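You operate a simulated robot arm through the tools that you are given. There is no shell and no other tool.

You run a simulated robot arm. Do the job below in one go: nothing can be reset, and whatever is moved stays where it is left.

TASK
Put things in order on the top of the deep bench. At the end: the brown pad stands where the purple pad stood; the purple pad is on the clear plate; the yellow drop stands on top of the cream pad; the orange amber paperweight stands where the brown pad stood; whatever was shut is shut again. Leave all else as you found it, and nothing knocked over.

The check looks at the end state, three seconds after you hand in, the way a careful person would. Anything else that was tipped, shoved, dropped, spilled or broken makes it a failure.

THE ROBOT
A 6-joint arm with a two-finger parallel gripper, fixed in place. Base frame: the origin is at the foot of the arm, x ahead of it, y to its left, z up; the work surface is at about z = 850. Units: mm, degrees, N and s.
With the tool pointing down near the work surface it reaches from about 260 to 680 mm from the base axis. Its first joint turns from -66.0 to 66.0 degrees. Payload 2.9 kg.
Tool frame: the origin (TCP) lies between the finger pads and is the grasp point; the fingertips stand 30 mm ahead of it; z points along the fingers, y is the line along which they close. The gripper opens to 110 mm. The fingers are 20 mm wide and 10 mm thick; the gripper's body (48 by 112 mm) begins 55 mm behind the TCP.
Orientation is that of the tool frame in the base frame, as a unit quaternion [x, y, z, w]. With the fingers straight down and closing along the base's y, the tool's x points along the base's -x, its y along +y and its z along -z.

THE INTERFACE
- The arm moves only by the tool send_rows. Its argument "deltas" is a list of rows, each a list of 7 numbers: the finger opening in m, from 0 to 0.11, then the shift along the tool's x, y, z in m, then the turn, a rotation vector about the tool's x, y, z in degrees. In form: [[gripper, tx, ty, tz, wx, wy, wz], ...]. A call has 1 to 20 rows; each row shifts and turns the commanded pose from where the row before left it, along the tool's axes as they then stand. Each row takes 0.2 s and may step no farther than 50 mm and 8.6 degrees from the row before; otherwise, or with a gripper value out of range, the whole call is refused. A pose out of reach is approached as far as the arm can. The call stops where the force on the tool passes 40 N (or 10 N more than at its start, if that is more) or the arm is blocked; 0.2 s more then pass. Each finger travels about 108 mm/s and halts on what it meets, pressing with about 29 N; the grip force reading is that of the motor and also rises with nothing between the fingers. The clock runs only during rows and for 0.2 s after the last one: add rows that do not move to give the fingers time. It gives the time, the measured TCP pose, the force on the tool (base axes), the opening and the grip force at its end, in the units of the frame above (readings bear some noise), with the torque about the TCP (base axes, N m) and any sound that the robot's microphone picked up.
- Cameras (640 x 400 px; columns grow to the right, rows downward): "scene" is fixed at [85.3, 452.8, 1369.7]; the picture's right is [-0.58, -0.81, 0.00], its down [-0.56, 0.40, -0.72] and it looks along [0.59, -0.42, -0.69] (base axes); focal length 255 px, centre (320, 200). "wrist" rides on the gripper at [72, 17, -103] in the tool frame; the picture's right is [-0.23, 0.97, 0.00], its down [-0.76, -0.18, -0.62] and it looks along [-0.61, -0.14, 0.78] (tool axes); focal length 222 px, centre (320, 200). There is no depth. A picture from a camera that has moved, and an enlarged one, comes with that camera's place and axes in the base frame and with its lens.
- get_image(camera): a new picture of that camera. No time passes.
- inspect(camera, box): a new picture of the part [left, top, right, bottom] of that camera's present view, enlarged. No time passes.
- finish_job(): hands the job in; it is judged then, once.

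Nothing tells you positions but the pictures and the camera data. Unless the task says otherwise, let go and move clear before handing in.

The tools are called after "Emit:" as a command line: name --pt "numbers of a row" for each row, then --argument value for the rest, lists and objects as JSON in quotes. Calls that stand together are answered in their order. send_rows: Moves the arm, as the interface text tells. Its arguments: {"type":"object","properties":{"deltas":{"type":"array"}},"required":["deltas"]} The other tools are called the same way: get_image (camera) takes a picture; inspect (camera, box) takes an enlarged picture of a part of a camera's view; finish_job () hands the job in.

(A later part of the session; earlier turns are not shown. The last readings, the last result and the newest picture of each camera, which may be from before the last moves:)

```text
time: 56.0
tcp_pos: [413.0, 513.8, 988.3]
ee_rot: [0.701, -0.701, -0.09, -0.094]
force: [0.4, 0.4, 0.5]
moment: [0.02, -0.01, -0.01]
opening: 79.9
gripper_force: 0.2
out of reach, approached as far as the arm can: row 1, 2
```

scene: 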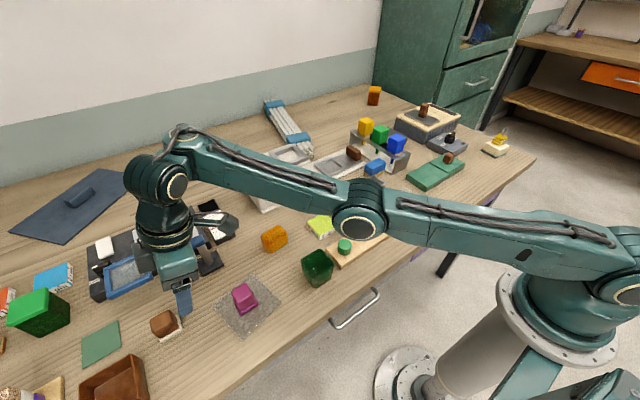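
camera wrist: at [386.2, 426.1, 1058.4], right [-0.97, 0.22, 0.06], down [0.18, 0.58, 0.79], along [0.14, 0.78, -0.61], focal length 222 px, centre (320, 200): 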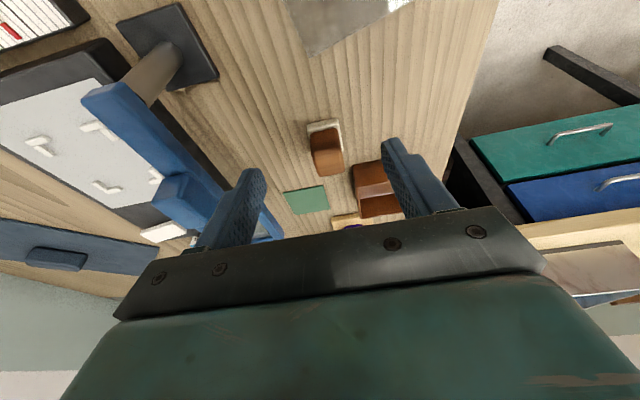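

Not as expected; the constraint seems tied to the first joint's limit near this azimuth. I back off further toward smaller y to regain a clean state.

Emit:
send_rows --pt "0.08 0.045 0 -0.012 0 0 0" --pt "0.08 0.045 0 -0.012 0 0 0" --pt "0.08 0.045 0 -0.012 0 0 0" --pt "0.08 0 0 0 0 0 0"

```text
time: 57.0
tcp_pos: [481.9, 449.6, 971.7]
ee_rot: [-0.701, 0.701, 0.09, 0.095]
force: [0.4, -1.0, -0.5]
moment: [0.0, -0.01, -0.01]
opening: 80.0
gripper_force: 0.0
out of reach, approached as far as the arm can: row 1, 2, 3
```

The arm keeps a constant radius (~659 mm), so the elbow seems stuck straight and it swung sideways toward the magnifier. Let me look before any further motion.

Emit:
get_image --camera "scene"

Emit:
get_image --camera "wrist"

Emit:
inspect --camera "scene" --box '[130, 160, 290, 280]'

```text
taken
```

scene: 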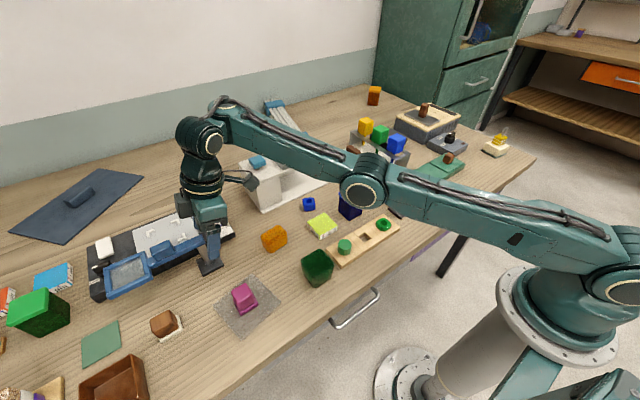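

```text
taken
camera wrist: at [465.2, 352.4, 1054.1], right [-0.97, 0.22, 0.05], down [0.17, 0.57, 0.8], along [0.15, 0.79, -0.6], focal length 222 px, centre (320, 200)
```

wrist: 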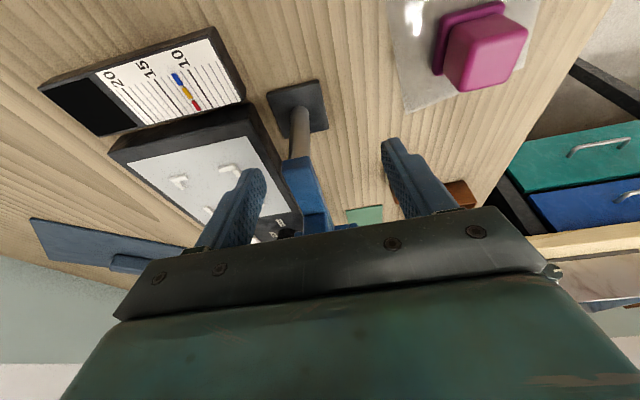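

```text
3.33 times, centred on (210, 220) of scene
camera zoom: at [85.3, 452.8, 1369.8], right [-0.58, -0.81, 0.0], down [-0.56, 0.4, -0.72], along [0.59, -0.42, -0.69], focal length 851 px, centre (687, 133)
```

zoom: 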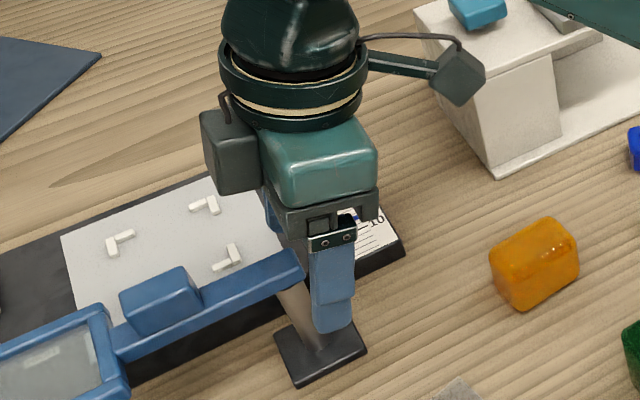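

The fingers are close around the magnifier's post/arm, though nothing has been touched. I go straight up first.

Emit:
send_rows --pt "0.08 -0.004 0 -0.015 0 0 0" --pt "0.08 0 0 0 0 0 0"

```text
time: 57.6
tcp_pos: [481.1, 449.6, 988.0]
ee_rot: [0.702, -0.7, -0.09, -0.095]
force: [0.3, -0.6, 0.7]
moment: [0.01, -0.01, 0.0]
opening: 80.0
gripper_force: 0.0
```

Emit:
send_rows --pt "0.08 -0.0078 0 -0.029 0 0 0" --pt "0.08 -0.0078 0 -0.029 0 0 0" --pt "0.08 0 0 0 0 0 0"

```text
time: 58.4
tcp_pos: [479.6, 450.2, 1046.5]
ee_rot: [-0.701, 0.701, 0.09, 0.095]
force: [-0.5, -0.7, -0.3]
moment: [0.0, 0.0, -0.04]
opening: 80.1
gripper_force: 0.0
```

Free of the magnifier now. I try a small inward move with the tilt to learn how the arm behaves.

Emit:
send_rows --pt "0.08 0.027 0.03 -0.0073 0 0 0" --pt "0.08 0 0 0 0 0 0"

```text
time: 59.0
tcp_pos: [464.9, 433.9, 1055.5]
ee_rot: [-0.701, 0.702, 0.089, 0.094]
force: [0.2, 0.4, 1.0]
moment: [-0.01, -0.01, -0.02]
opening: 80.1
gripper_force: 0.1
out of reach, approached as far as the arm can: row 1
```

The tilted posture seems to have its own inner limit. I return to vertical here and gather a bit more data at a comfortable radius.

Emit:
send_rows --pt "0.08 0 0 0 0 7.7 0" --pt "0.08 0 0 0 0 7.7 0" --pt "0.08 0 0 0 0 0 0"

Emit:
get_image --camera "scene"

```text
time: 59.8
tcp_pos: [466.1, 434.8, 1054.7]
ee_rot: [-0.707, 0.708, -0.006, 0.0]
force: [0.7, 0.4, 0.2]
moment: [0.01, 0.03, 0.01]
opening: 80.1
gripper_force: 0.1
```

```text
taken
```

scene: 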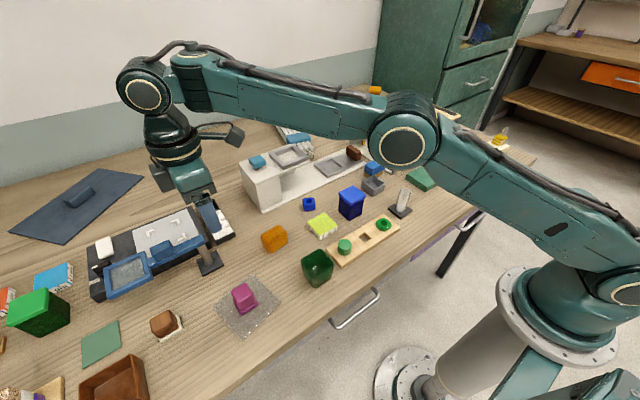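

Vertical is fine here. I move inward to a mid radius and test a purely radial 8° tilt to understand which tilts the arm allows.

Emit:
send_rows --pt "0.08 0.031 0.033 0 0 0 0" --pt "0.08 0.031 0.033 0 0 0 0" --pt "0.08 0 0 0 0 0 0"

Emit:
send_rows --pt "0.08 0 0 0 5.85 -5.46 0" --pt "0.08 0 0 0 0 0 0"

```text
time: 60.6
tcp_pos: [426.0, 396.5, 1068.3]
ee_rot: [-0.706, 0.708, -0.005, -0.001]
force: [0.5, -1.1, 0.8]
moment: [0.0, 0.04, -0.03]
opening: 80.0
gripper_force: 0.0
out of reach, approached as far as the arm can: row 2
```

```text
time: 61.2
tcp_pos: [448.8, 420.3, 1085.6]
ee_rot: [0.705, -0.705, 0.007, -0.07]
force: [0.0, -0.1, 0.1]
moment: [0.0, 0.02, 0.02]
opening: 80.2
gripper_force: 0.1
out of reach, approached as far as the arm can: row 1
```

Even vertical inward motion is now limited, so something about the arm's present configuration differs. Let me look at it.

Emit:
get_image --camera "scene"

Emit:
get_image --camera "wrist"

```text
taken
```

scene: 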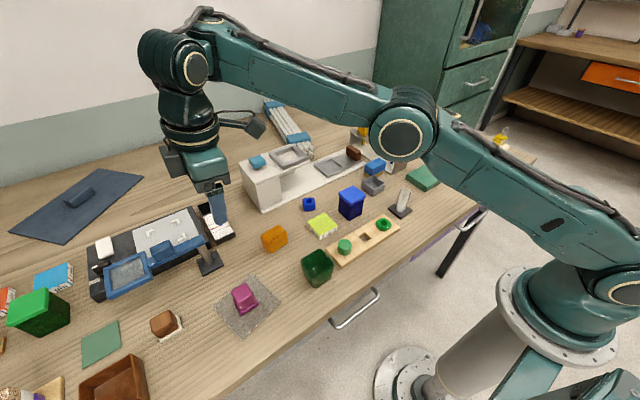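

```text
taken
camera wrist: at [423.1, 338.4, 1181.1], right [-0.97, 0.23, -0.09], down [0.11, 0.7, 0.7], along [0.22, 0.67, -0.71], focal length 222 px, centre (320, 200)
```

wrist: 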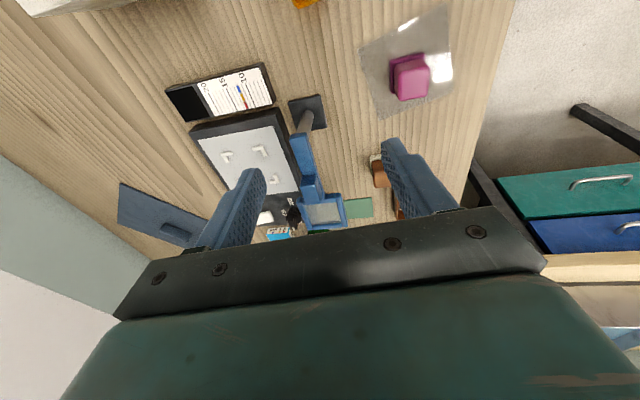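

I undo the small tilt and turn the tool back to the standard yaw, then see whether inward motion is free again.

Emit:
send_rows --pt "0.08 0 0 0 -5.85 5.46 0" --pt "0.08 0 0 0 0 0 8.2" --pt "0.08 0 0 0 0 0 8.2" --pt "0.08 0 0 0 0 0 8.2" --pt "0.08 0 0 0 0 0 8.2" --pt "0.08 0 0 0 0 0 8.2" --pt "0.08 0 0 0 0 0 8.2" --pt "0.08 0 0 0 0 0 8.2" --pt "0.08 0 0 0 0 0 8.2" --pt "0.08 0 0 0 0 0 8.2" --pt "0.08 0 0 0 0 0 8.2" --pt "0.08 0 0 0 0 0 8.0" --pt "0.08 0 0 0 0 0 0"

Emit:
send_rows --pt "0.08 0.02 -0.02 0 0 0 0" --pt "0.08 0.02 -0.02 0 0 0 0" --pt "0.08 0 0 0 0 0 0"

```text
time: 64.0
tcp_pos: [448.9, 419.4, 1086.2]
ee_rot: [0.001, 1.0, -0.004, 0.004]
force: [0.4, -0.1, -1.2]
moment: [0.01, -0.02, -0.01]
opening: 80.0
gripper_force: 0.1
```

```text
time: 64.8
tcp_pos: [416.1, 384.9, 1093.1]
ee_rot: [0.001, 1.0, -0.005, 0.001]
force: [0.4, -0.8, 0.5]
moment: [0.01, 0.0, 0.01]
opening: 80.1
gripper_force: 0.0
out of reach, approached as far as the arm can: row 2
```

Still limited at the standard yaw, so a joint must be in another branch. I compare the arm's look now with the earlier picture.

Emit:
get_image --camera "scene"

Emit:
inspect --camera "scene" --box '[120, 0, 460, 210]'

```text
taken
```

scene: 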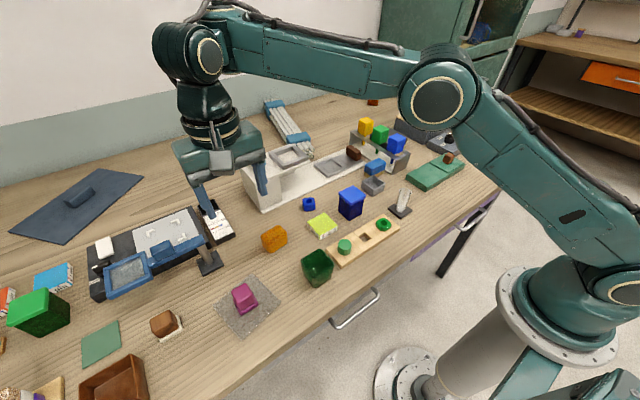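

```text
1.88 times, centred on (290, 105) of scene
camera zoom: at [85.3, 452.8, 1369.8], right [-0.58, -0.81, 0.0], down [-0.56, 0.4, -0.72], along [0.59, -0.42, -0.69], focal length 481 px, centre (376, 379)
```

zoom: 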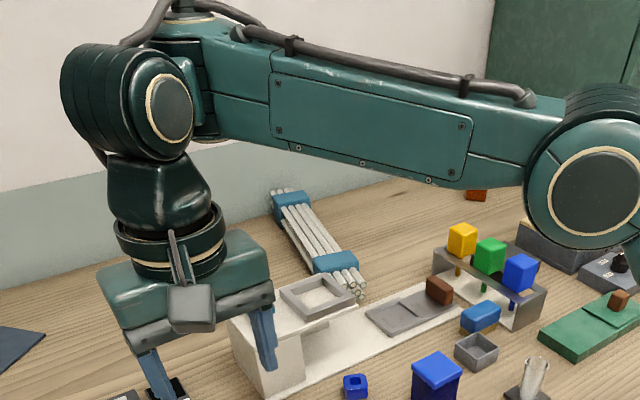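

Emit:
send_rows --pt "0.08 0.015 -0.015 0 0 0 0" --pt "0.08 0 0 0 0 0 0" --pt "0.08 0 0 0 0 0 0"

Emit:
send_rows --pt "0.08 0.03 0 0 0 0 0" --pt "0.08 0 0 0 0 0 0" --pt "0.08 0 0 0 0 0 0"

```text
time: 65.6
tcp_pos: [411.2, 380.6, 1102.4]
ee_rot: [0.0, 1.0, -0.004, 0.002]
force: [0.6, 0.7, 0.8]
moment: [-0.01, 0.02, -0.01]
opening: 80.0
gripper_force: 0.1
out of reach, approached as far as the arm can: row 1
```

```text
time: 66.4
tcp_pos: [391.5, 391.1, 1113.3]
ee_rot: [0.001, 1.0, -0.005, 0.003]
force: [0.0, -0.1, 0.0]
moment: [-0.01, 0.0, 0.02]
opening: 80.0
gripper_force: 0.2
out of reach, approached as far as the arm can: row 1
```

Something in the wrist looks different from before (parts swapped sides), so a wrist flip may have occurred. I zoom on the wrist to understand.

Emit:
inspect --camera "scene" --box '[130, 0, 290, 120]'

Emit:
inspect --camera "scene" --box '[400, 20, 640, 200]'

```text
3.33 times, centred on (210, 60) of scene
camera zoom: at [85.3, 452.8, 1369.7], right [-0.58, -0.81, 0.0], down [-0.56, 0.4, -0.72], along [0.59, -0.42, -0.69], focal length 851 px, centre (687, 667)
```

zoom: 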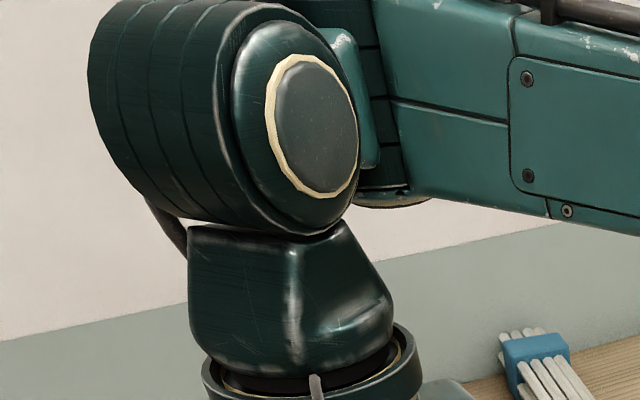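

```text
2.22 times, centred on (520, 110) of scene
camera zoom: at [85.3, 452.8, 1369.7], right [-0.58, -0.81, 0.0], down [-0.56, 0.4, -0.72], along [0.59, -0.42, -0.69], focal length 567 px, centre (-124, 400)
```

zoom: 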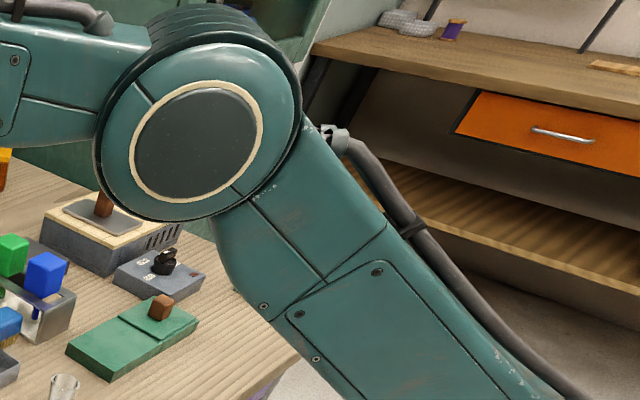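

The wrist appears stuck at a wrist singularity: the last pitch joint's cylinder now points radially, so it can't follow the forearm. I'll untangle it high up: tilt sideways, precess the tilt around the vertical by 90°, then move inward. First the sideways tilt.

Emit:
send_rows --pt "0.08 0 0 0 -6.55 4.59 0" --pt "0.08 0 0 0 -6.55 4.59 0" --pt "0.08 0 0 0 0 0 0"

Emit:
get_image --camera "scene"

```text
time: 67.2
tcp_pos: [395.1, 391.4, 1116.0]
ee_rot: [0.0, 0.991, 0.109, -0.078]
force: [0.5, 0.6, -0.1]
moment: [0.0, 0.01, 0.0]
opening: 80.1
gripper_force: 0.0
out of reach, approached as far as the arm can: row 2
```

```text
taken
```

scene: 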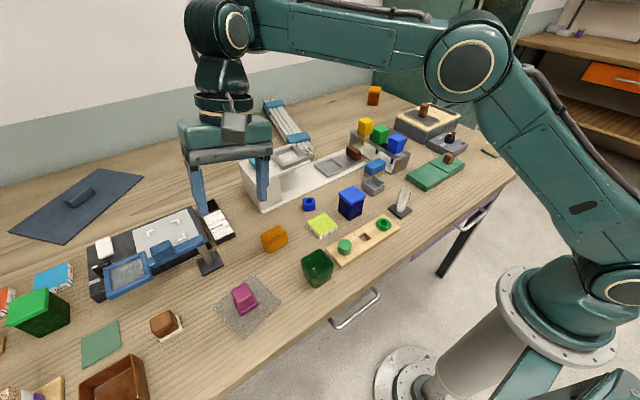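

The sideways tilt works. Now I precess about the vertical in steps of 8.2°, checking midway.

Emit:
send_rows --pt "0.08 0 0 0 -1.27 -1.77 7.9" --pt "0.08 0 0 0 -1.27 -1.77 7.9" --pt "0.08 0 0 0 -1.27 -1.77 7.9" --pt "0.08 0 0 0 -1.27 -1.77 7.9" --pt "0.08 0 0 0 -1.27 -1.77 7.9" --pt "0.08 0 0 0 0 0 0"

Emit:
get_image --camera "scene"

```text
time: 68.6
tcp_pos: [395.4, 399.9, 1130.2]
ee_rot: [0.348, 0.928, 0.131, -0.033]
force: [1.2, -0.1, 0.0]
moment: [0.0, 0.01, 0.06]
opening: 80.0
gripper_force: 0.1
out of reach, approached as far as the arm can: row 1
```

```text
taken
```

scene: 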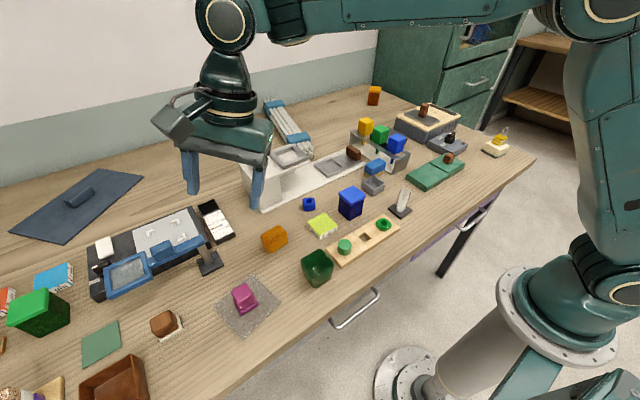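

It is working: the elbow bends freely again. I continue the precession.

Emit:
send_rows --pt "0.08 0 0 0 -1.27 -1.77 7.9" --pt "0.08 0 0 0 -1.27 -1.77 7.9" --pt "0.08 0 0 0 -1.27 -1.77 7.9" --pt "0.08 0 0 0 -1.27 -1.77 7.9" --pt "0.08 0 0 0 -1.27 -1.77 7.9" --pt "0.08 0 0 0 0 0 0"

Emit:
get_image --camera "scene"

```text
time: 70.0
tcp_pos: [395.7, 398.8, 1129.8]
ee_rot: [0.651, 0.747, 0.137, 0.013]
force: [-1.0, 0.7, -0.5]
moment: [0.0, 0.0, 0.01]
opening: 80.1
gripper_force: 0.1
```

```text
taken
```

scene: 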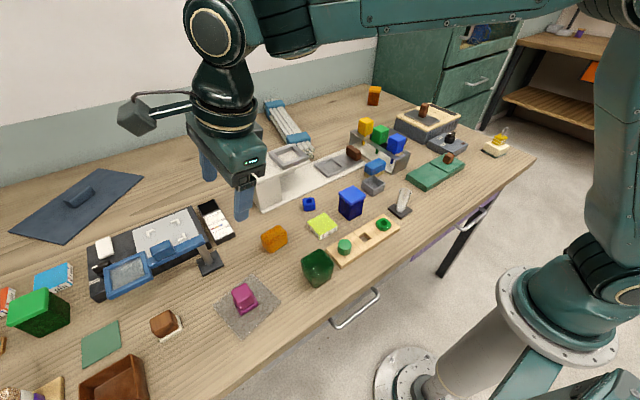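

The wrist is back in its normal configuration, tilted outward. I now set the orientation for the brown pad (closing along x, tilted 15° toward +y) and approach low (z≈975) instead of high, to stay clear of the singular zone.

Emit:
send_rows --pt "0.08 0 0 0 5.54 2.43 4.67" --pt "0.08 0 0 0 5.54 2.43 4.67" --pt "0.08 0 0 0 0 0 0"

```text
time: 70.8
tcp_pos: [394.8, 400.3, 1130.9]
ee_rot: [0.701, 0.701, 0.091, -0.092]
force: [-0.3, -0.5, -0.8]
moment: [0.0, -0.01, 0.01]
opening: 79.8
gripper_force: 0.0
```

Orientation is right. Now I move to (392,505,975).

Emit:
send_rows --pt "0.08 0.01246 -0.0006 0.03544 0 0 0" --pt "0.08 0.01246 -0.0006 0.03544 0 0 0" --pt "0.08 0.01246 -0.0006 0.03544 0 0 0" --pt "0.08 0.01246 -0.0006 0.03544 0 0 0" --pt "0.08 0.01246 -0.0006 0.03544 0 0 0" --pt "0.08 0 0 0 0 0 0"

Emit:
get_image --camera "wrist"

Emit:
get_image --camera "scene"

```text
time: 72.2
tcp_pos: [391.9, 507.4, 975.0]
ee_rot: [0.701, 0.702, 0.092, -0.091]
force: [-0.4, -0.3, -0.7]
moment: [0.0, -0.01, 0.02]
opening: 79.9
gripper_force: 0.1
```

```text
taken
camera wrist: at [410.1, 549.6, 1094.5], right [0.97, -0.22, -0.06], down [-0.18, -0.9, 0.41], along [-0.14, -0.38, -0.91], focal length 222 px, centre (320, 200)
```

wrist: 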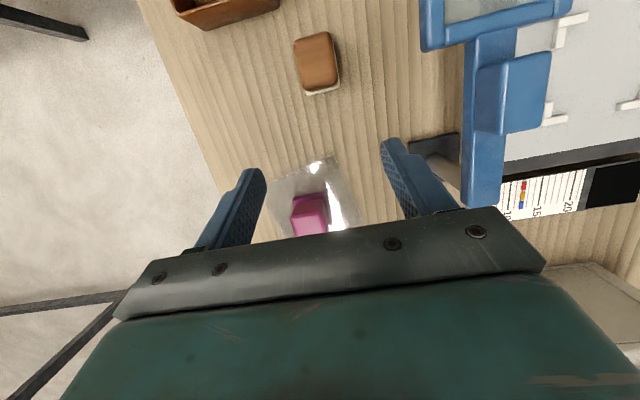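

```text
taken
```

scene: 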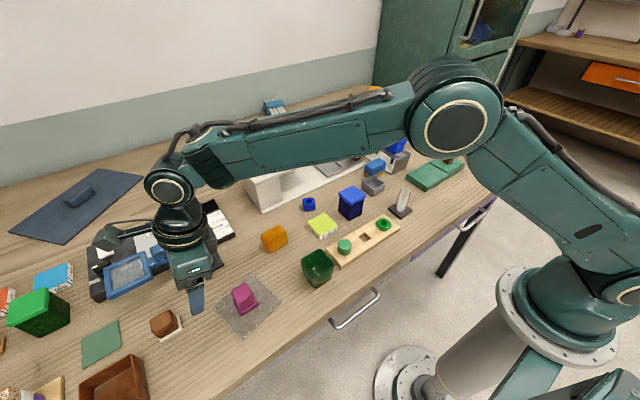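

All reachable now with a well-bent elbow. I measure the brown pad and the magnifier clearance from this view.

Emit:
inspect --camera "wrist" --box '[260, 10, 400, 110]'

Emit:
inspect --camera "wrist" --box '[380, 0, 600, 140]'

```text
4.00 times, centred on (330, 60) of wrist
camera zoom: at [410.1, 549.6, 1094.5], right [0.97, -0.22, -0.06], down [-0.18, -0.9, 0.41], along [-0.14, -0.38, -0.91], focal length 888 px, centre (280, 760)
```

zoom: 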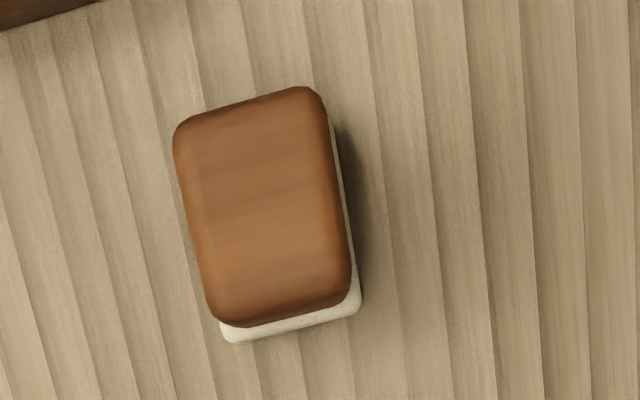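

```text
2.86 times, centred on (490, 70) of wrist
camera zoom: at [410.1, 549.6, 1094.5], right [0.97, -0.22, -0.06], down [-0.18, -0.9, 0.41], along [-0.14, -0.38, -0.91], focal length 635 px, centre (-166, 571)
```

zoom: 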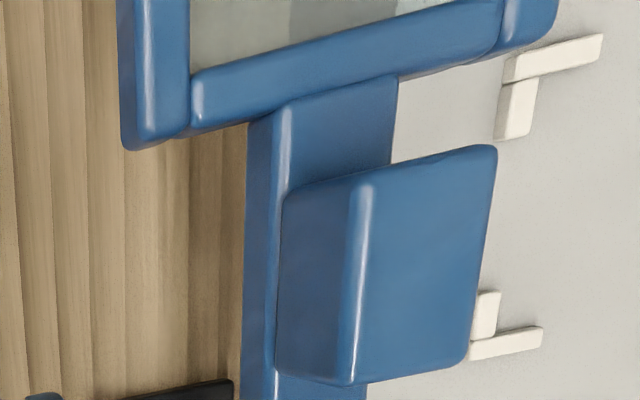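

Brown block: centre ≈(402.3,578.4), about 28.5 mm in x and 33.5 mm in y, and the magnifier frame corner is near (464,562). I approach at z≈965 above the block with a 55 mm opening.

Emit:
send_rows --pt "0.055 0.0304 0.0052 0.0133 0 0 0" --pt "0.055 0.0304 0.0052 0.0133 0 0 0" --pt "0.055 0 0 0 0 0 0"

Emit:
get_image --camera "wrist"

Emit:
inspect --camera "scene" --box '[90, 220, 230, 350]'

```text
time: 73.0
tcp_pos: [401.5, 572.2, 964.5]
ee_rot: [0.7, 0.702, 0.091, -0.093]
force: [0.3, 0.0, 0.9]
moment: [0.0, -0.05, 0.02]
opening: 54.8
gripper_force: 0.1
```

```text
taken
camera wrist: at [420.4, 615.6, 1084.4], right [0.97, -0.22, -0.06], down [-0.18, -0.9, 0.41], along [-0.14, -0.39, -0.91], focal length 222 px, centre (320, 200)
```

wrist: 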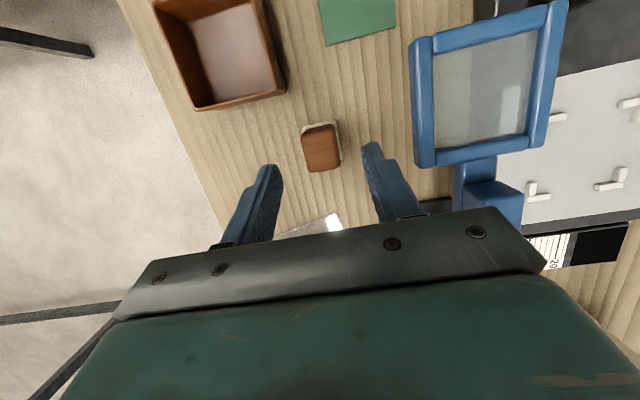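

```text
3.08 times, centred on (160, 285) of scene
camera zoom: at [85.3, 452.8, 1369.7], right [-0.58, -0.81, 0.0], down [-0.56, 0.4, -0.72], along [0.59, -0.42, -0.69], focal length 786 px, centre (812, -62)
```

zoom: 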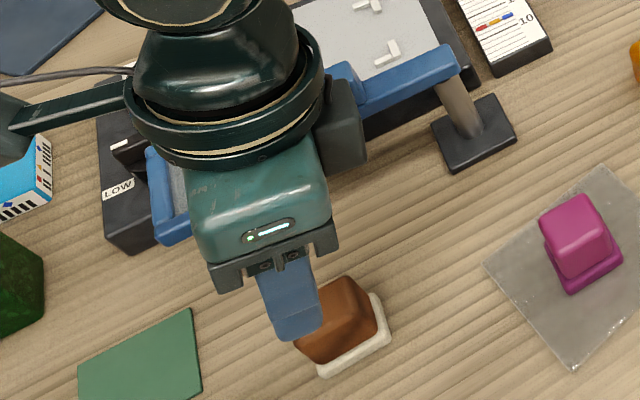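

In reach and aligned. I descend vertically in two steps and check.

Emit:
send_rows --pt "0.055 -0.0077 0.0005 0.029 0 0 0" --pt "0.055 -0.0039 0 0.0145 0 0 0" --pt "0.055 0 0 0 0 0 0"

Emit:
get_image --camera "wrist"

Emit:
inspect --camera "scene" --box '[90, 220, 230, 350]'

```text
time: 73.8
tcp_pos: [403.4, 571.7, 920.4]
ee_rot: [0.7, 0.702, 0.091, -0.092]
force: [-0.2, -0.1, -0.4]
moment: [0.01, 0.02, 0.02]
opening: 55.1
gripper_force: 0.2
```

```text
taken
camera wrist: at [420.6, 615.5, 1038.8], right [0.97, -0.22, -0.06], down [-0.18, -0.9, 0.41], along [-0.14, -0.39, -0.91], focal length 222 px, centre (320, 200)
```

wrist: 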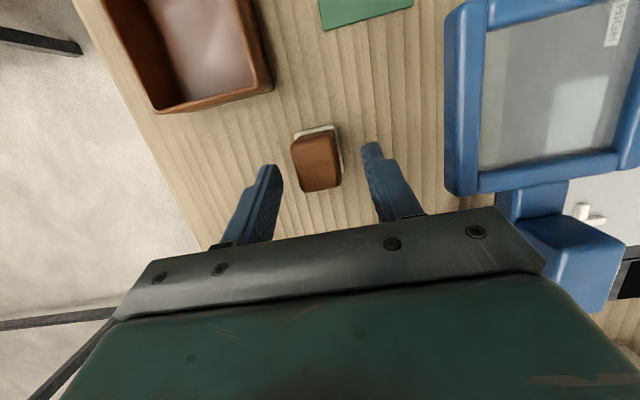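

```text
3.08 times, centred on (160, 285) of scene
camera zoom: at [85.3, 452.8, 1369.7], right [-0.58, -0.81, 0.0], down [-0.56, 0.4, -0.72], along [0.59, -0.42, -0.69], focal length 786 px, centre (812, -62)
```

zoom: 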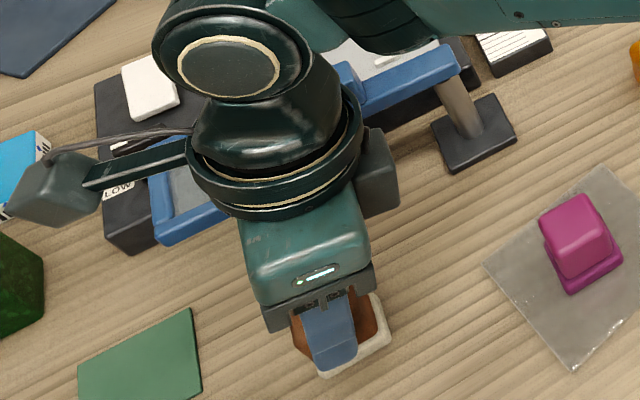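

Emit:
send_rows --pt "0.055 -0.0026 0 0.0097 0 0 0" --pt "0.055 -0.0016 0 0.0058 0 0 0" --pt "0.055 0 0 0 0 0 0"

Emit:
get_image --camera "wrist"

Emit:
inspect --camera "scene" --box '[100, 250, 220, 350]'

```text
time: 74.6
tcp_pos: [402.9, 572.4, 904.0]
ee_rot: [0.701, 0.701, 0.091, -0.092]
force: [0.4, -0.1, 0.0]
moment: [0.03, -0.04, -0.01]
opening: 54.7
gripper_force: 0.1
```

```text
taken
camera wrist: at [420.9, 615.1, 1023.8], right [0.97, -0.22, -0.06], down [-0.18, -0.9, 0.41], along [-0.14, -0.39, -0.91], focal length 222 px, centre (320, 200)
```

wrist: 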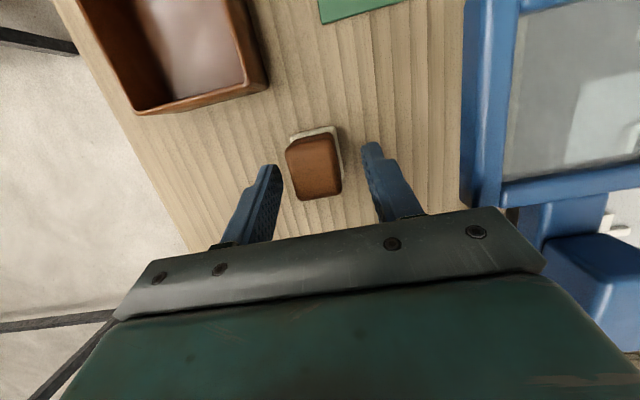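

```text
4.00 times, centred on (160, 300) of scene
camera zoom: at [85.3, 452.8, 1369.7], right [-0.58, -0.81, 0.0], down [-0.56, 0.4, -0.72], along [0.59, -0.42, -0.69], focal length 1021 px, centre (960, -200)
```

zoom: 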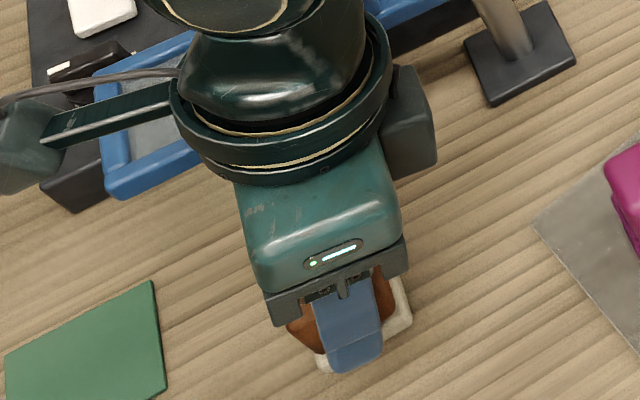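

Now close on the brown block.

Emit:
send_rows --pt "0.04 0 0 0 0 0 0" --pt "0.03 0 0 0 0 0 0" --pt "0.02 0 0 0 0 0 0" --pt "0.02 0 0 0 0 0 0" --pt "0.02 0 0 0 0 0 0"

Emit:
get_image --camera "wrist"

```text
time: 75.8
tcp_pos: [403.5, 572.2, 903.8]
ee_rot: [0.7, 0.702, 0.091, -0.092]
force: [0.1, 0.5, -0.3]
moment: [0.0, -0.02, 0.03]
opening: 29.2
gripper_force: 29.2
```

```text
taken
camera wrist: at [420.9, 615.1, 1023.8], right [0.97, -0.22, -0.06], down [-0.18, -0.9, 0.41], along [-0.14, -0.39, -0.91], focal length 222 px, centre (320, 200)
```

wrist: 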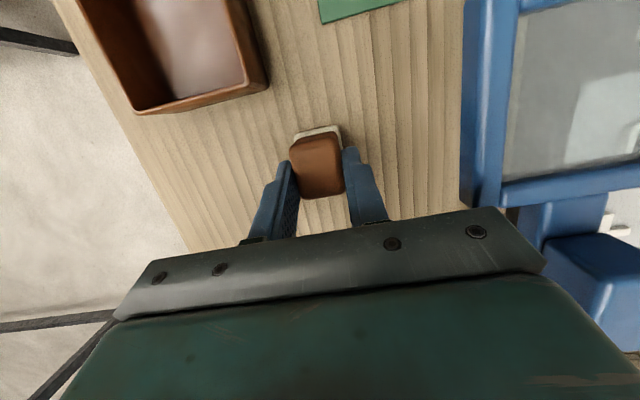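

Gripped (29.2 mm). I lift straight up about 50 mm and check.

Emit:
send_rows --pt "0.02 0.0026 0 -0.0097 0 0 0" --pt "0.02 0.0052 0 -0.0193 0 0 0" --pt "0.02 0.0052 0 -0.0193 0 0 0" --pt "0.02 0 0 0 0 0 0"

Emit:
inspect --camera "scene" --box '[80, 220, 240, 350]'

Emit:
get_image --camera "wrist"

```text
time: 76.8
tcp_pos: [403.8, 570.7, 954.6]
ee_rot: [0.701, 0.702, 0.09, -0.093]
force: [0.0, 0.1, -0.5]
moment: [0.02, 0.01, 0.0]
opening: 29.2
gripper_force: 28.9
```

```text
3.08 times, centred on (160, 285) of scene
camera zoom: at [85.3, 452.8, 1369.7], right [-0.58, -0.81, 0.0], down [-0.56, 0.4, -0.72], along [0.59, -0.42, -0.69], focal length 786 px, centre (812, -62)
```

zoom: 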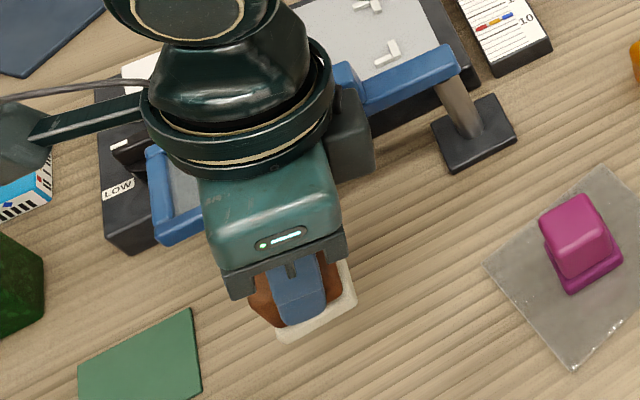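

```text
taken
camera wrist: at [421.6, 614.9, 1074.3], right [0.97, -0.22, -0.06], down [-0.18, -0.9, 0.41], along [-0.14, -0.39, -0.91], focal length 222 px, centre (320, 200)
```

wrist: 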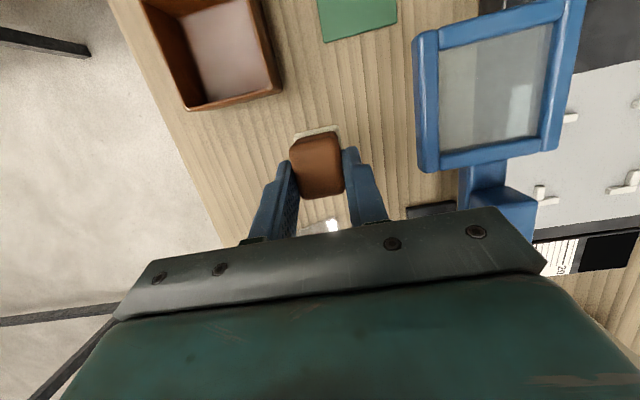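

The pad is held well. I carry it inward and up to (398,480,1010).

Emit:
send_rows --pt "0.02 -0.0247 -0.0018 -0.0256 0 0 0" --pt "0.02 -0.0247 -0.0018 -0.0256 0 0 0" --pt "0.02 -0.0247 -0.0018 -0.0256 0 0 0" --pt "0.02 0 0 0 0 0 0"

```text
time: 77.8
tcp_pos: [397.7, 478.9, 1009.2]
ee_rot: [0.7, 0.702, 0.091, -0.092]
force: [0.7, -0.1, 0.4]
moment: [0.04, 0.01, 0.0]
opening: 29.3
gripper_force: 28.7
```

Emit:
send_rows --pt "0.02 -0.0424 0.002 -0.01289 0 0 0" --pt "0.02 -0.0424 0.002 -0.01289 0 0 0" --pt "0.02 -0.0424 0.002 -0.01289 0 0 0" --pt "0.02 -0.0424 0.002 -0.01289 0 0 0" --pt "0.02 -0.0424 0.002 -0.01289 0 0 0" --pt "0.02 -0.0424 0.002 -0.01289 0 0 0" --pt "0.02 0 0 0 0 0 0"

Emit:
get_image --camera "scene"

```text
time: 79.4
tcp_pos: [410.5, 216.1, 1018.4]
ee_rot: [0.7, 0.702, 0.091, -0.093]
force: [0.0, 0.4, -0.7]
moment: [-0.02, -0.02, -0.06]
opening: 29.1
gripper_force: 28.7
```

```text
taken
```

scene: 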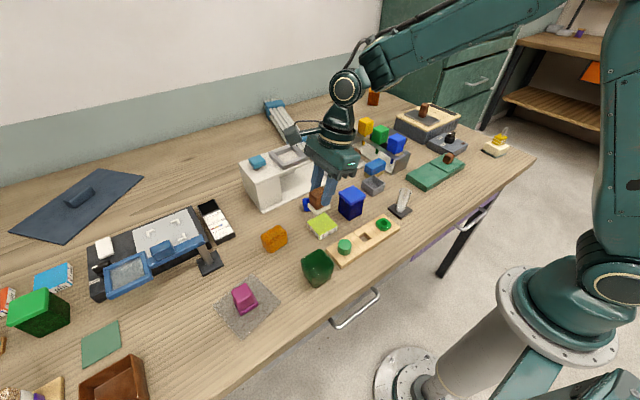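

Emit:
send_rows --pt "0.02 -0.0424 0.002 -0.01289 0 0 0" --pt "0.02 -0.0424 0.002 -0.01289 0 0 0" --pt "0.02 -0.0424 0.002 -0.01289 0 0 0" --pt "0.02 -0.0424 0.002 -0.01289 0 0 0" --pt "0.02 -0.0424 0.002 -0.01289 0 0 0" --pt "0.02 -0.0424 0.002 -0.01289 0 0 0" --pt "0.02 -0.0424 0.002 -0.01289 0 0 0" --pt "0.02 0 0 0 0 0 0"

Emit:
get_image --camera "scene"

Emit:
get_image --camera "wrist"

```text
time: 81.2
tcp_pos: [423.6, -95.2, 1029.0]
ee_rot: [0.7, 0.702, 0.091, -0.093]
force: [0.0, -0.4, -0.1]
moment: [0.03, -0.02, 0.0]
opening: 29.1
gripper_force: 29.0
```

```text
taken
```

scene: 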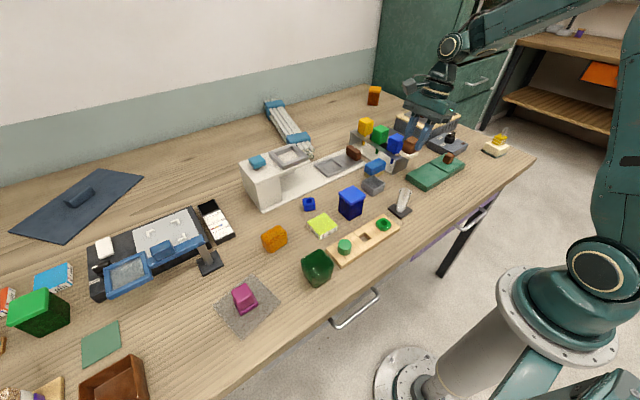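

```text
taken
camera wrist: at [442.5, -52.3, 1148.5], right [0.97, -0.22, -0.06], down [-0.18, -0.9, 0.41], along [-0.14, -0.39, -0.91], focal length 222 px, centre (320, 200)
```

wrist: 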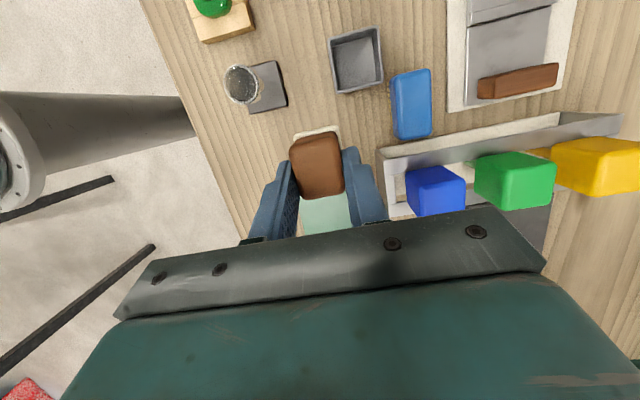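

I'm above purple's old spot (424,-90). I nudge -1.5 mm in y and lower the brown pad in steps.

Emit:
send_rows --pt "0.02 -0.0104 -0.0005 0.0334 0 0 0" --pt "0.02 -0.009 0 0.0338 0 0 0" --pt "0.02 -0.0077 0 0.029 0 0 0" --pt "0.02 0 0 0 0 0 0"

Emit:
get_image --camera "wrist"

Emit:
inspect --camera "scene" --box '[360, 140, 460, 220]'

```text
time: 82.2
tcp_pos: [424.7, -96.4, 928.9]
ee_rot: [0.701, 0.702, 0.091, -0.092]
force: [0.3, -0.4, -0.9]
moment: [-0.01, -0.02, 0.02]
opening: 29.1
gripper_force: 29.3
```

```text
taken
camera wrist: at [442.3, -53.0, 1048.3], right [0.97, -0.22, -0.06], down [-0.18, -0.9, 0.41], along [-0.14, -0.39, -0.91], focal length 222 px, centre (320, 200)
```

wrist: 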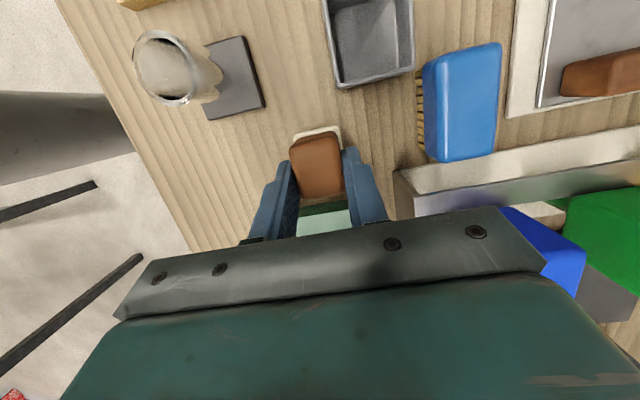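

```text
5.00 times, centred on (410, 180) of scene
camera zoom: at [85.3, 452.8, 1369.8], right [-0.58, -0.81, 0.0], down [-0.56, 0.4, -0.72], along [0.59, -0.42, -0.69], focal length 1276 px, centre (-130, 300)
```

zoom: 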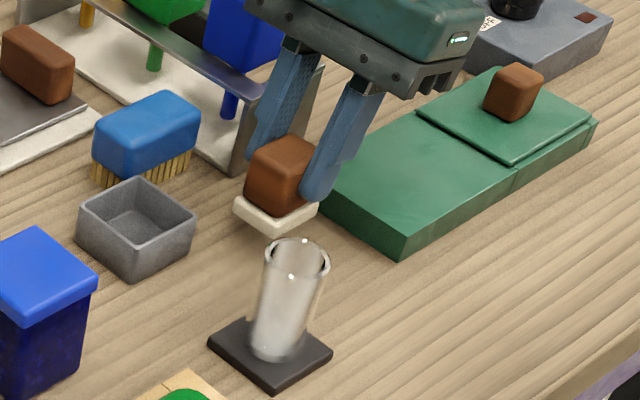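

Clearances look fine (hand end x≈480, blue piece starts at x≈502). I continue down.

Emit:
send_rows --pt "0.02 -0.0031 0 0.0116 0 0 0" --pt "0.02 -0.0018 0 0.0068 0 0 0" --pt "0.02 0 0 0 0 0 0"

Emit:
send_rows --pt "0.02 -0.0008 0 0.0029 0 0 0" --pt "0.02 -0.0005 0 0.0019 0 0 0"

```text
time: 83.0
tcp_pos: [424.7, -97.7, 909.5]
ee_rot: [0.701, 0.702, 0.091, -0.092]
force: [0.6, -1.1, -1.1]
moment: [0.01, -0.01, 0.02]
opening: 29.3
gripper_force: 28.9
```

```text
time: 83.6
tcp_pos: [424.2, -97.1, 903.9]
ee_rot: [0.7, 0.702, 0.091, -0.093]
force: [-0.3, 0.4, -0.4]
moment: [-0.02, 0.03, -0.01]
opening: 29.2
gripper_force: 29.0
```

Emit:
send_rows --pt "0.02 -0.0004 0 0.00145 0 0 0" --pt "0.02 0 0 0 0 0 0"

```text
time: 84.2
tcp_pos: [424.9, -96.6, 904.2]
ee_rot: [0.7, 0.702, 0.091, -0.091]
force: [-1.4, 0.1, 4.6]
moment: [0.08, -0.08, 0.0]
opening: 29.2
gripper_force: 28.9
```

Contact. I release and rise.

Emit:
send_rows --pt "0.033 0 0 0 0 0 0" --pt "0.038 0 0 0 0 0 0" --pt "0.043 0 0 0 0 0 0" --pt "0.045 0 0 0 0 0 0"

Emit:
get_image --camera "wrist"

Emit:
inspect --camera "scene" --box '[360, 140, 460, 220]'

```text
time: 85.2
tcp_pos: [424.0, -97.0, 903.6]
ee_rot: [0.701, 0.701, 0.092, -0.092]
force: [-0.7, 0.2, 0.0]
moment: [0.02, -0.02, 0.02]
opening: 45.0
gripper_force: 0.0
```

```text
taken
camera wrist: at [442.1, -53.5, 1023.4], right [0.97, -0.22, -0.06], down [-0.18, -0.9, 0.41], along [-0.14, -0.39, -0.91], focal length 222 px, centre (320, 200)
```

wrist: 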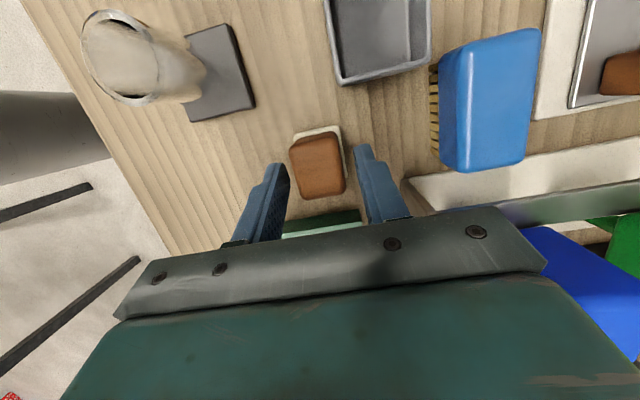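

```text
5.00 times, centred on (410, 180) of scene
camera zoom: at [85.3, 452.8, 1369.7], right [-0.58, -0.81, 0.0], down [-0.56, 0.4, -0.72], along [0.59, -0.42, -0.69], focal length 1276 px, centre (-130, 300)
```

zoom: 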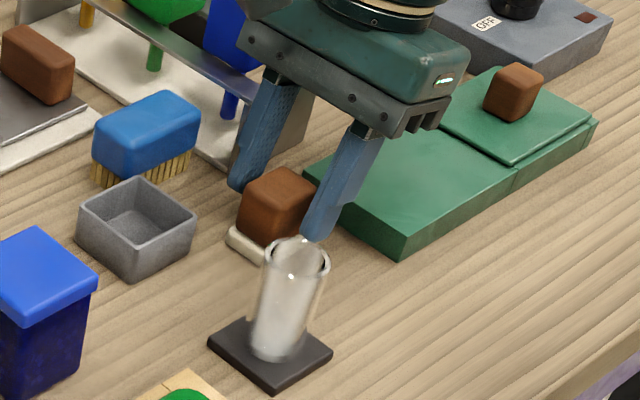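

The brown pad stands at purple's old place. I lift straight up, then go to the orange paperweight near (466,320) keeping this tilted orientation.

Emit:
send_rows --pt "0.045 0.0026 0 -0.0097 0 0 0" --pt "0.045 0.0077 0 -0.029 0 0 0" --pt "0.045 0.009 0 -0.0338 0 0 0" --pt "0.045 0.009 0 -0.0338 0 0 0" --pt "0.08 0 0 0 0 0 0"

Emit:
inspect --camera "scene" --box '[360, 140, 460, 220]'

Emit:
send_rows --pt "0.08 0.0437 0.0042 0.01164 0 0 0" --pt "0.08 0.0437 0.0042 0.01164 0 0 0" --pt "0.08 0.0437 0.0042 0.01164 0 0 0" --pt "0.08 0.0437 0.0042 0.01164 0 0 0" --pt "0.08 0.0437 0.0042 0.01164 0 0 0" --pt "0.08 0.0437 0.0042 0.01164 0 0 0" --pt "0.08 0.0437 0.0042 0.01164 0 0 0" --pt "0.08 0.0437 0.0042 0.01164 0 0 0" --pt "0.08 0.0437 0.0042 0.01164 0 0 0" --pt "0.08 0 0 0 0 0 0"

Emit:
get_image --camera "wrist"

Emit:
inspect --camera "wrist" --box '[240, 70, 400, 200]'

```text
time: 86.4
tcp_pos: [422.5, -97.8, 1014.5]
ee_rot: [0.701, 0.702, 0.091, -0.093]
force: [-0.1, -0.1, -0.3]
moment: [-0.01, 0.01, -0.01]
opening: 80.0
gripper_force: 0.1
```

```text
5.00 times, centred on (410, 180) of scene
camera zoom: at [85.3, 452.8, 1369.7], right [-0.58, -0.81, 0.0], down [-0.56, 0.4, -0.72], along [0.59, -0.42, -0.69], focal length 1276 px, centre (-130, 300)
```

zoom: 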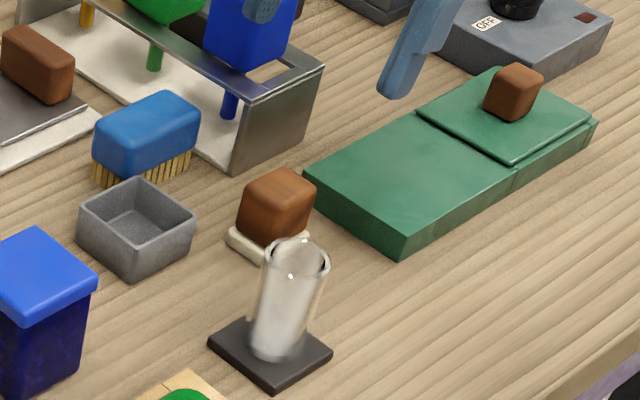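

```text
time: 88.6
tcp_pos: [460.5, 308.8, 1013.1]
ee_rot: [0.701, 0.702, 0.091, -0.092]
force: [0.6, -0.2, 0.4]
moment: [0.01, 0.02, -0.02]
opening: 80.0
gripper_force: 0.1
```

```text
taken
camera wrist: at [479.1, 352.6, 1132.4], right [0.97, -0.22, -0.06], down [-0.18, -0.9, 0.41], along [-0.14, -0.39, -0.91], focal length 222 px, centre (320, 200)
```

wrist: 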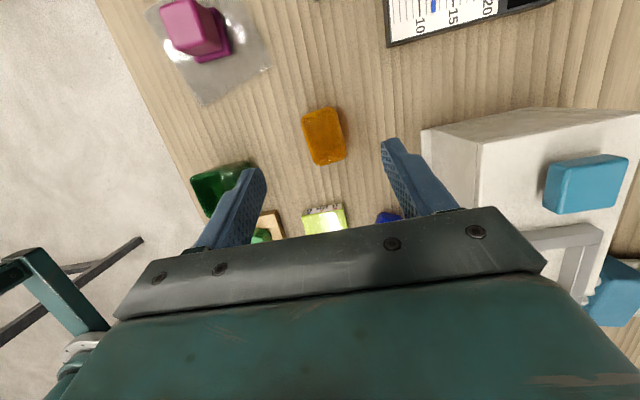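

```text
3.08 times, centred on (320, 135) of wrist
camera zoom: at [479.1, 352.6, 1132.4], right [0.97, -0.22, -0.06], down [-0.18, -0.9, 0.41], along [-0.14, -0.39, -0.91], focal length 684 px, centre (320, 400)
```

zoom: 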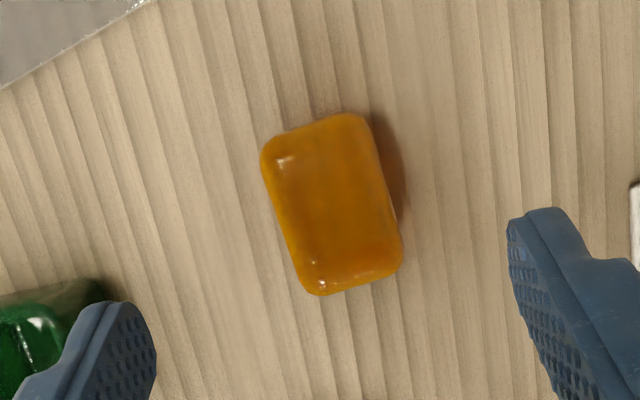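

Brown's placement looks right. The orange paperweight is about 34×54 mm, centre ≈(463,317), turned about +6°. I check its height from the scene view.

Emit:
inspect --camera "scene" --box '[250, 215, 300, 260]'

Emit:
get_image --camera "scene"

```text
8.89 times, centred on (275, 238) of scene
camera zoom: at [85.2, 452.9, 1369.7], right [-0.58, -0.81, 0.0], down [-0.56, 0.4, -0.72], along [0.59, -0.42, -0.69], focal length 2269 px, centre (720, -133)
```

zoom: 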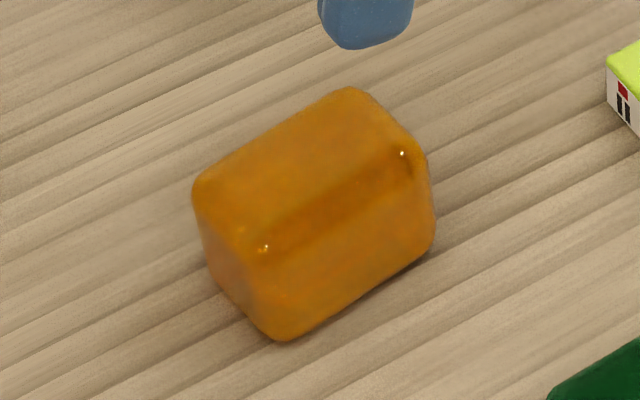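

```text
taken
```

scene: 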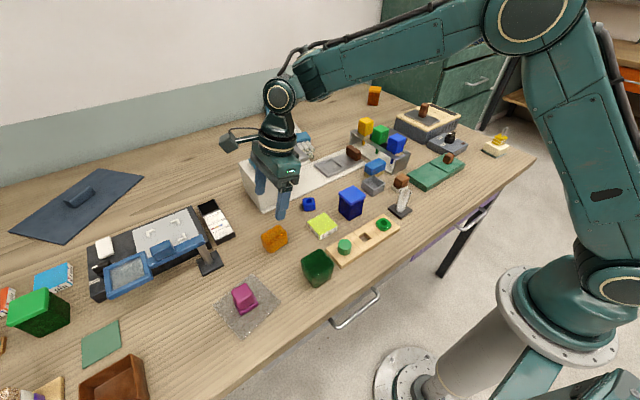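

Orange's height is about 40 mm. I align the tool (+6° about the vertical), and descend to just above it.

Emit:
send_rows --pt "0.06 0 0 0 1.545 0 -5.8" --pt "0.06 -0.0065 0.0006 0.0272 0 0 0" --pt "0.06 -0.0065 0.0006 0.0272 0 0 0" --pt "0.06 -0.0066 0.0005 0.0273 0 0 0" --pt "0.06 0 0 0 0 0 0"

Emit:
get_image --camera "wrist"

Emit:
inspect --camera "scene" --box '[230, 170, 330, 260]'

```text
time: 89.8
tcp_pos: [461.9, 311.0, 927.9]
ee_rot: [0.663, 0.737, 0.087, -0.097]
force: [0.2, -0.5, 0.1]
moment: [0.03, -0.01, -0.04]
opening: 60.0
gripper_force: 0.0
```

```text
taken
camera wrist: at [475.9, 356.0, 1048.8], right [0.99, -0.11, -0.06], down [-0.08, -0.91, 0.41], along [-0.1, -0.4, -0.91], focal length 222 px, centre (320, 200)
```

wrist: 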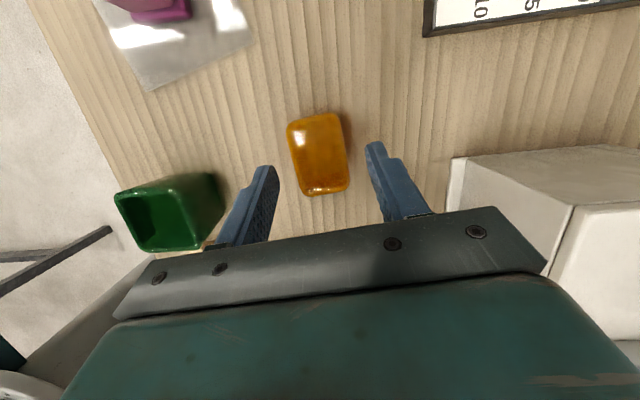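

```text
4.44 times, centred on (280, 215) of scene
camera zoom: at [85.3, 452.8, 1369.7], right [-0.58, -0.81, 0.0], down [-0.56, 0.4, -0.72], along [0.59, -0.42, -0.69], focal length 1135 px, centre (498, 133)
```

zoom: 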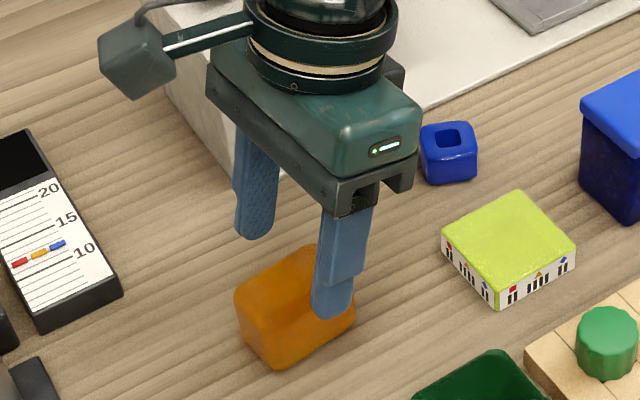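

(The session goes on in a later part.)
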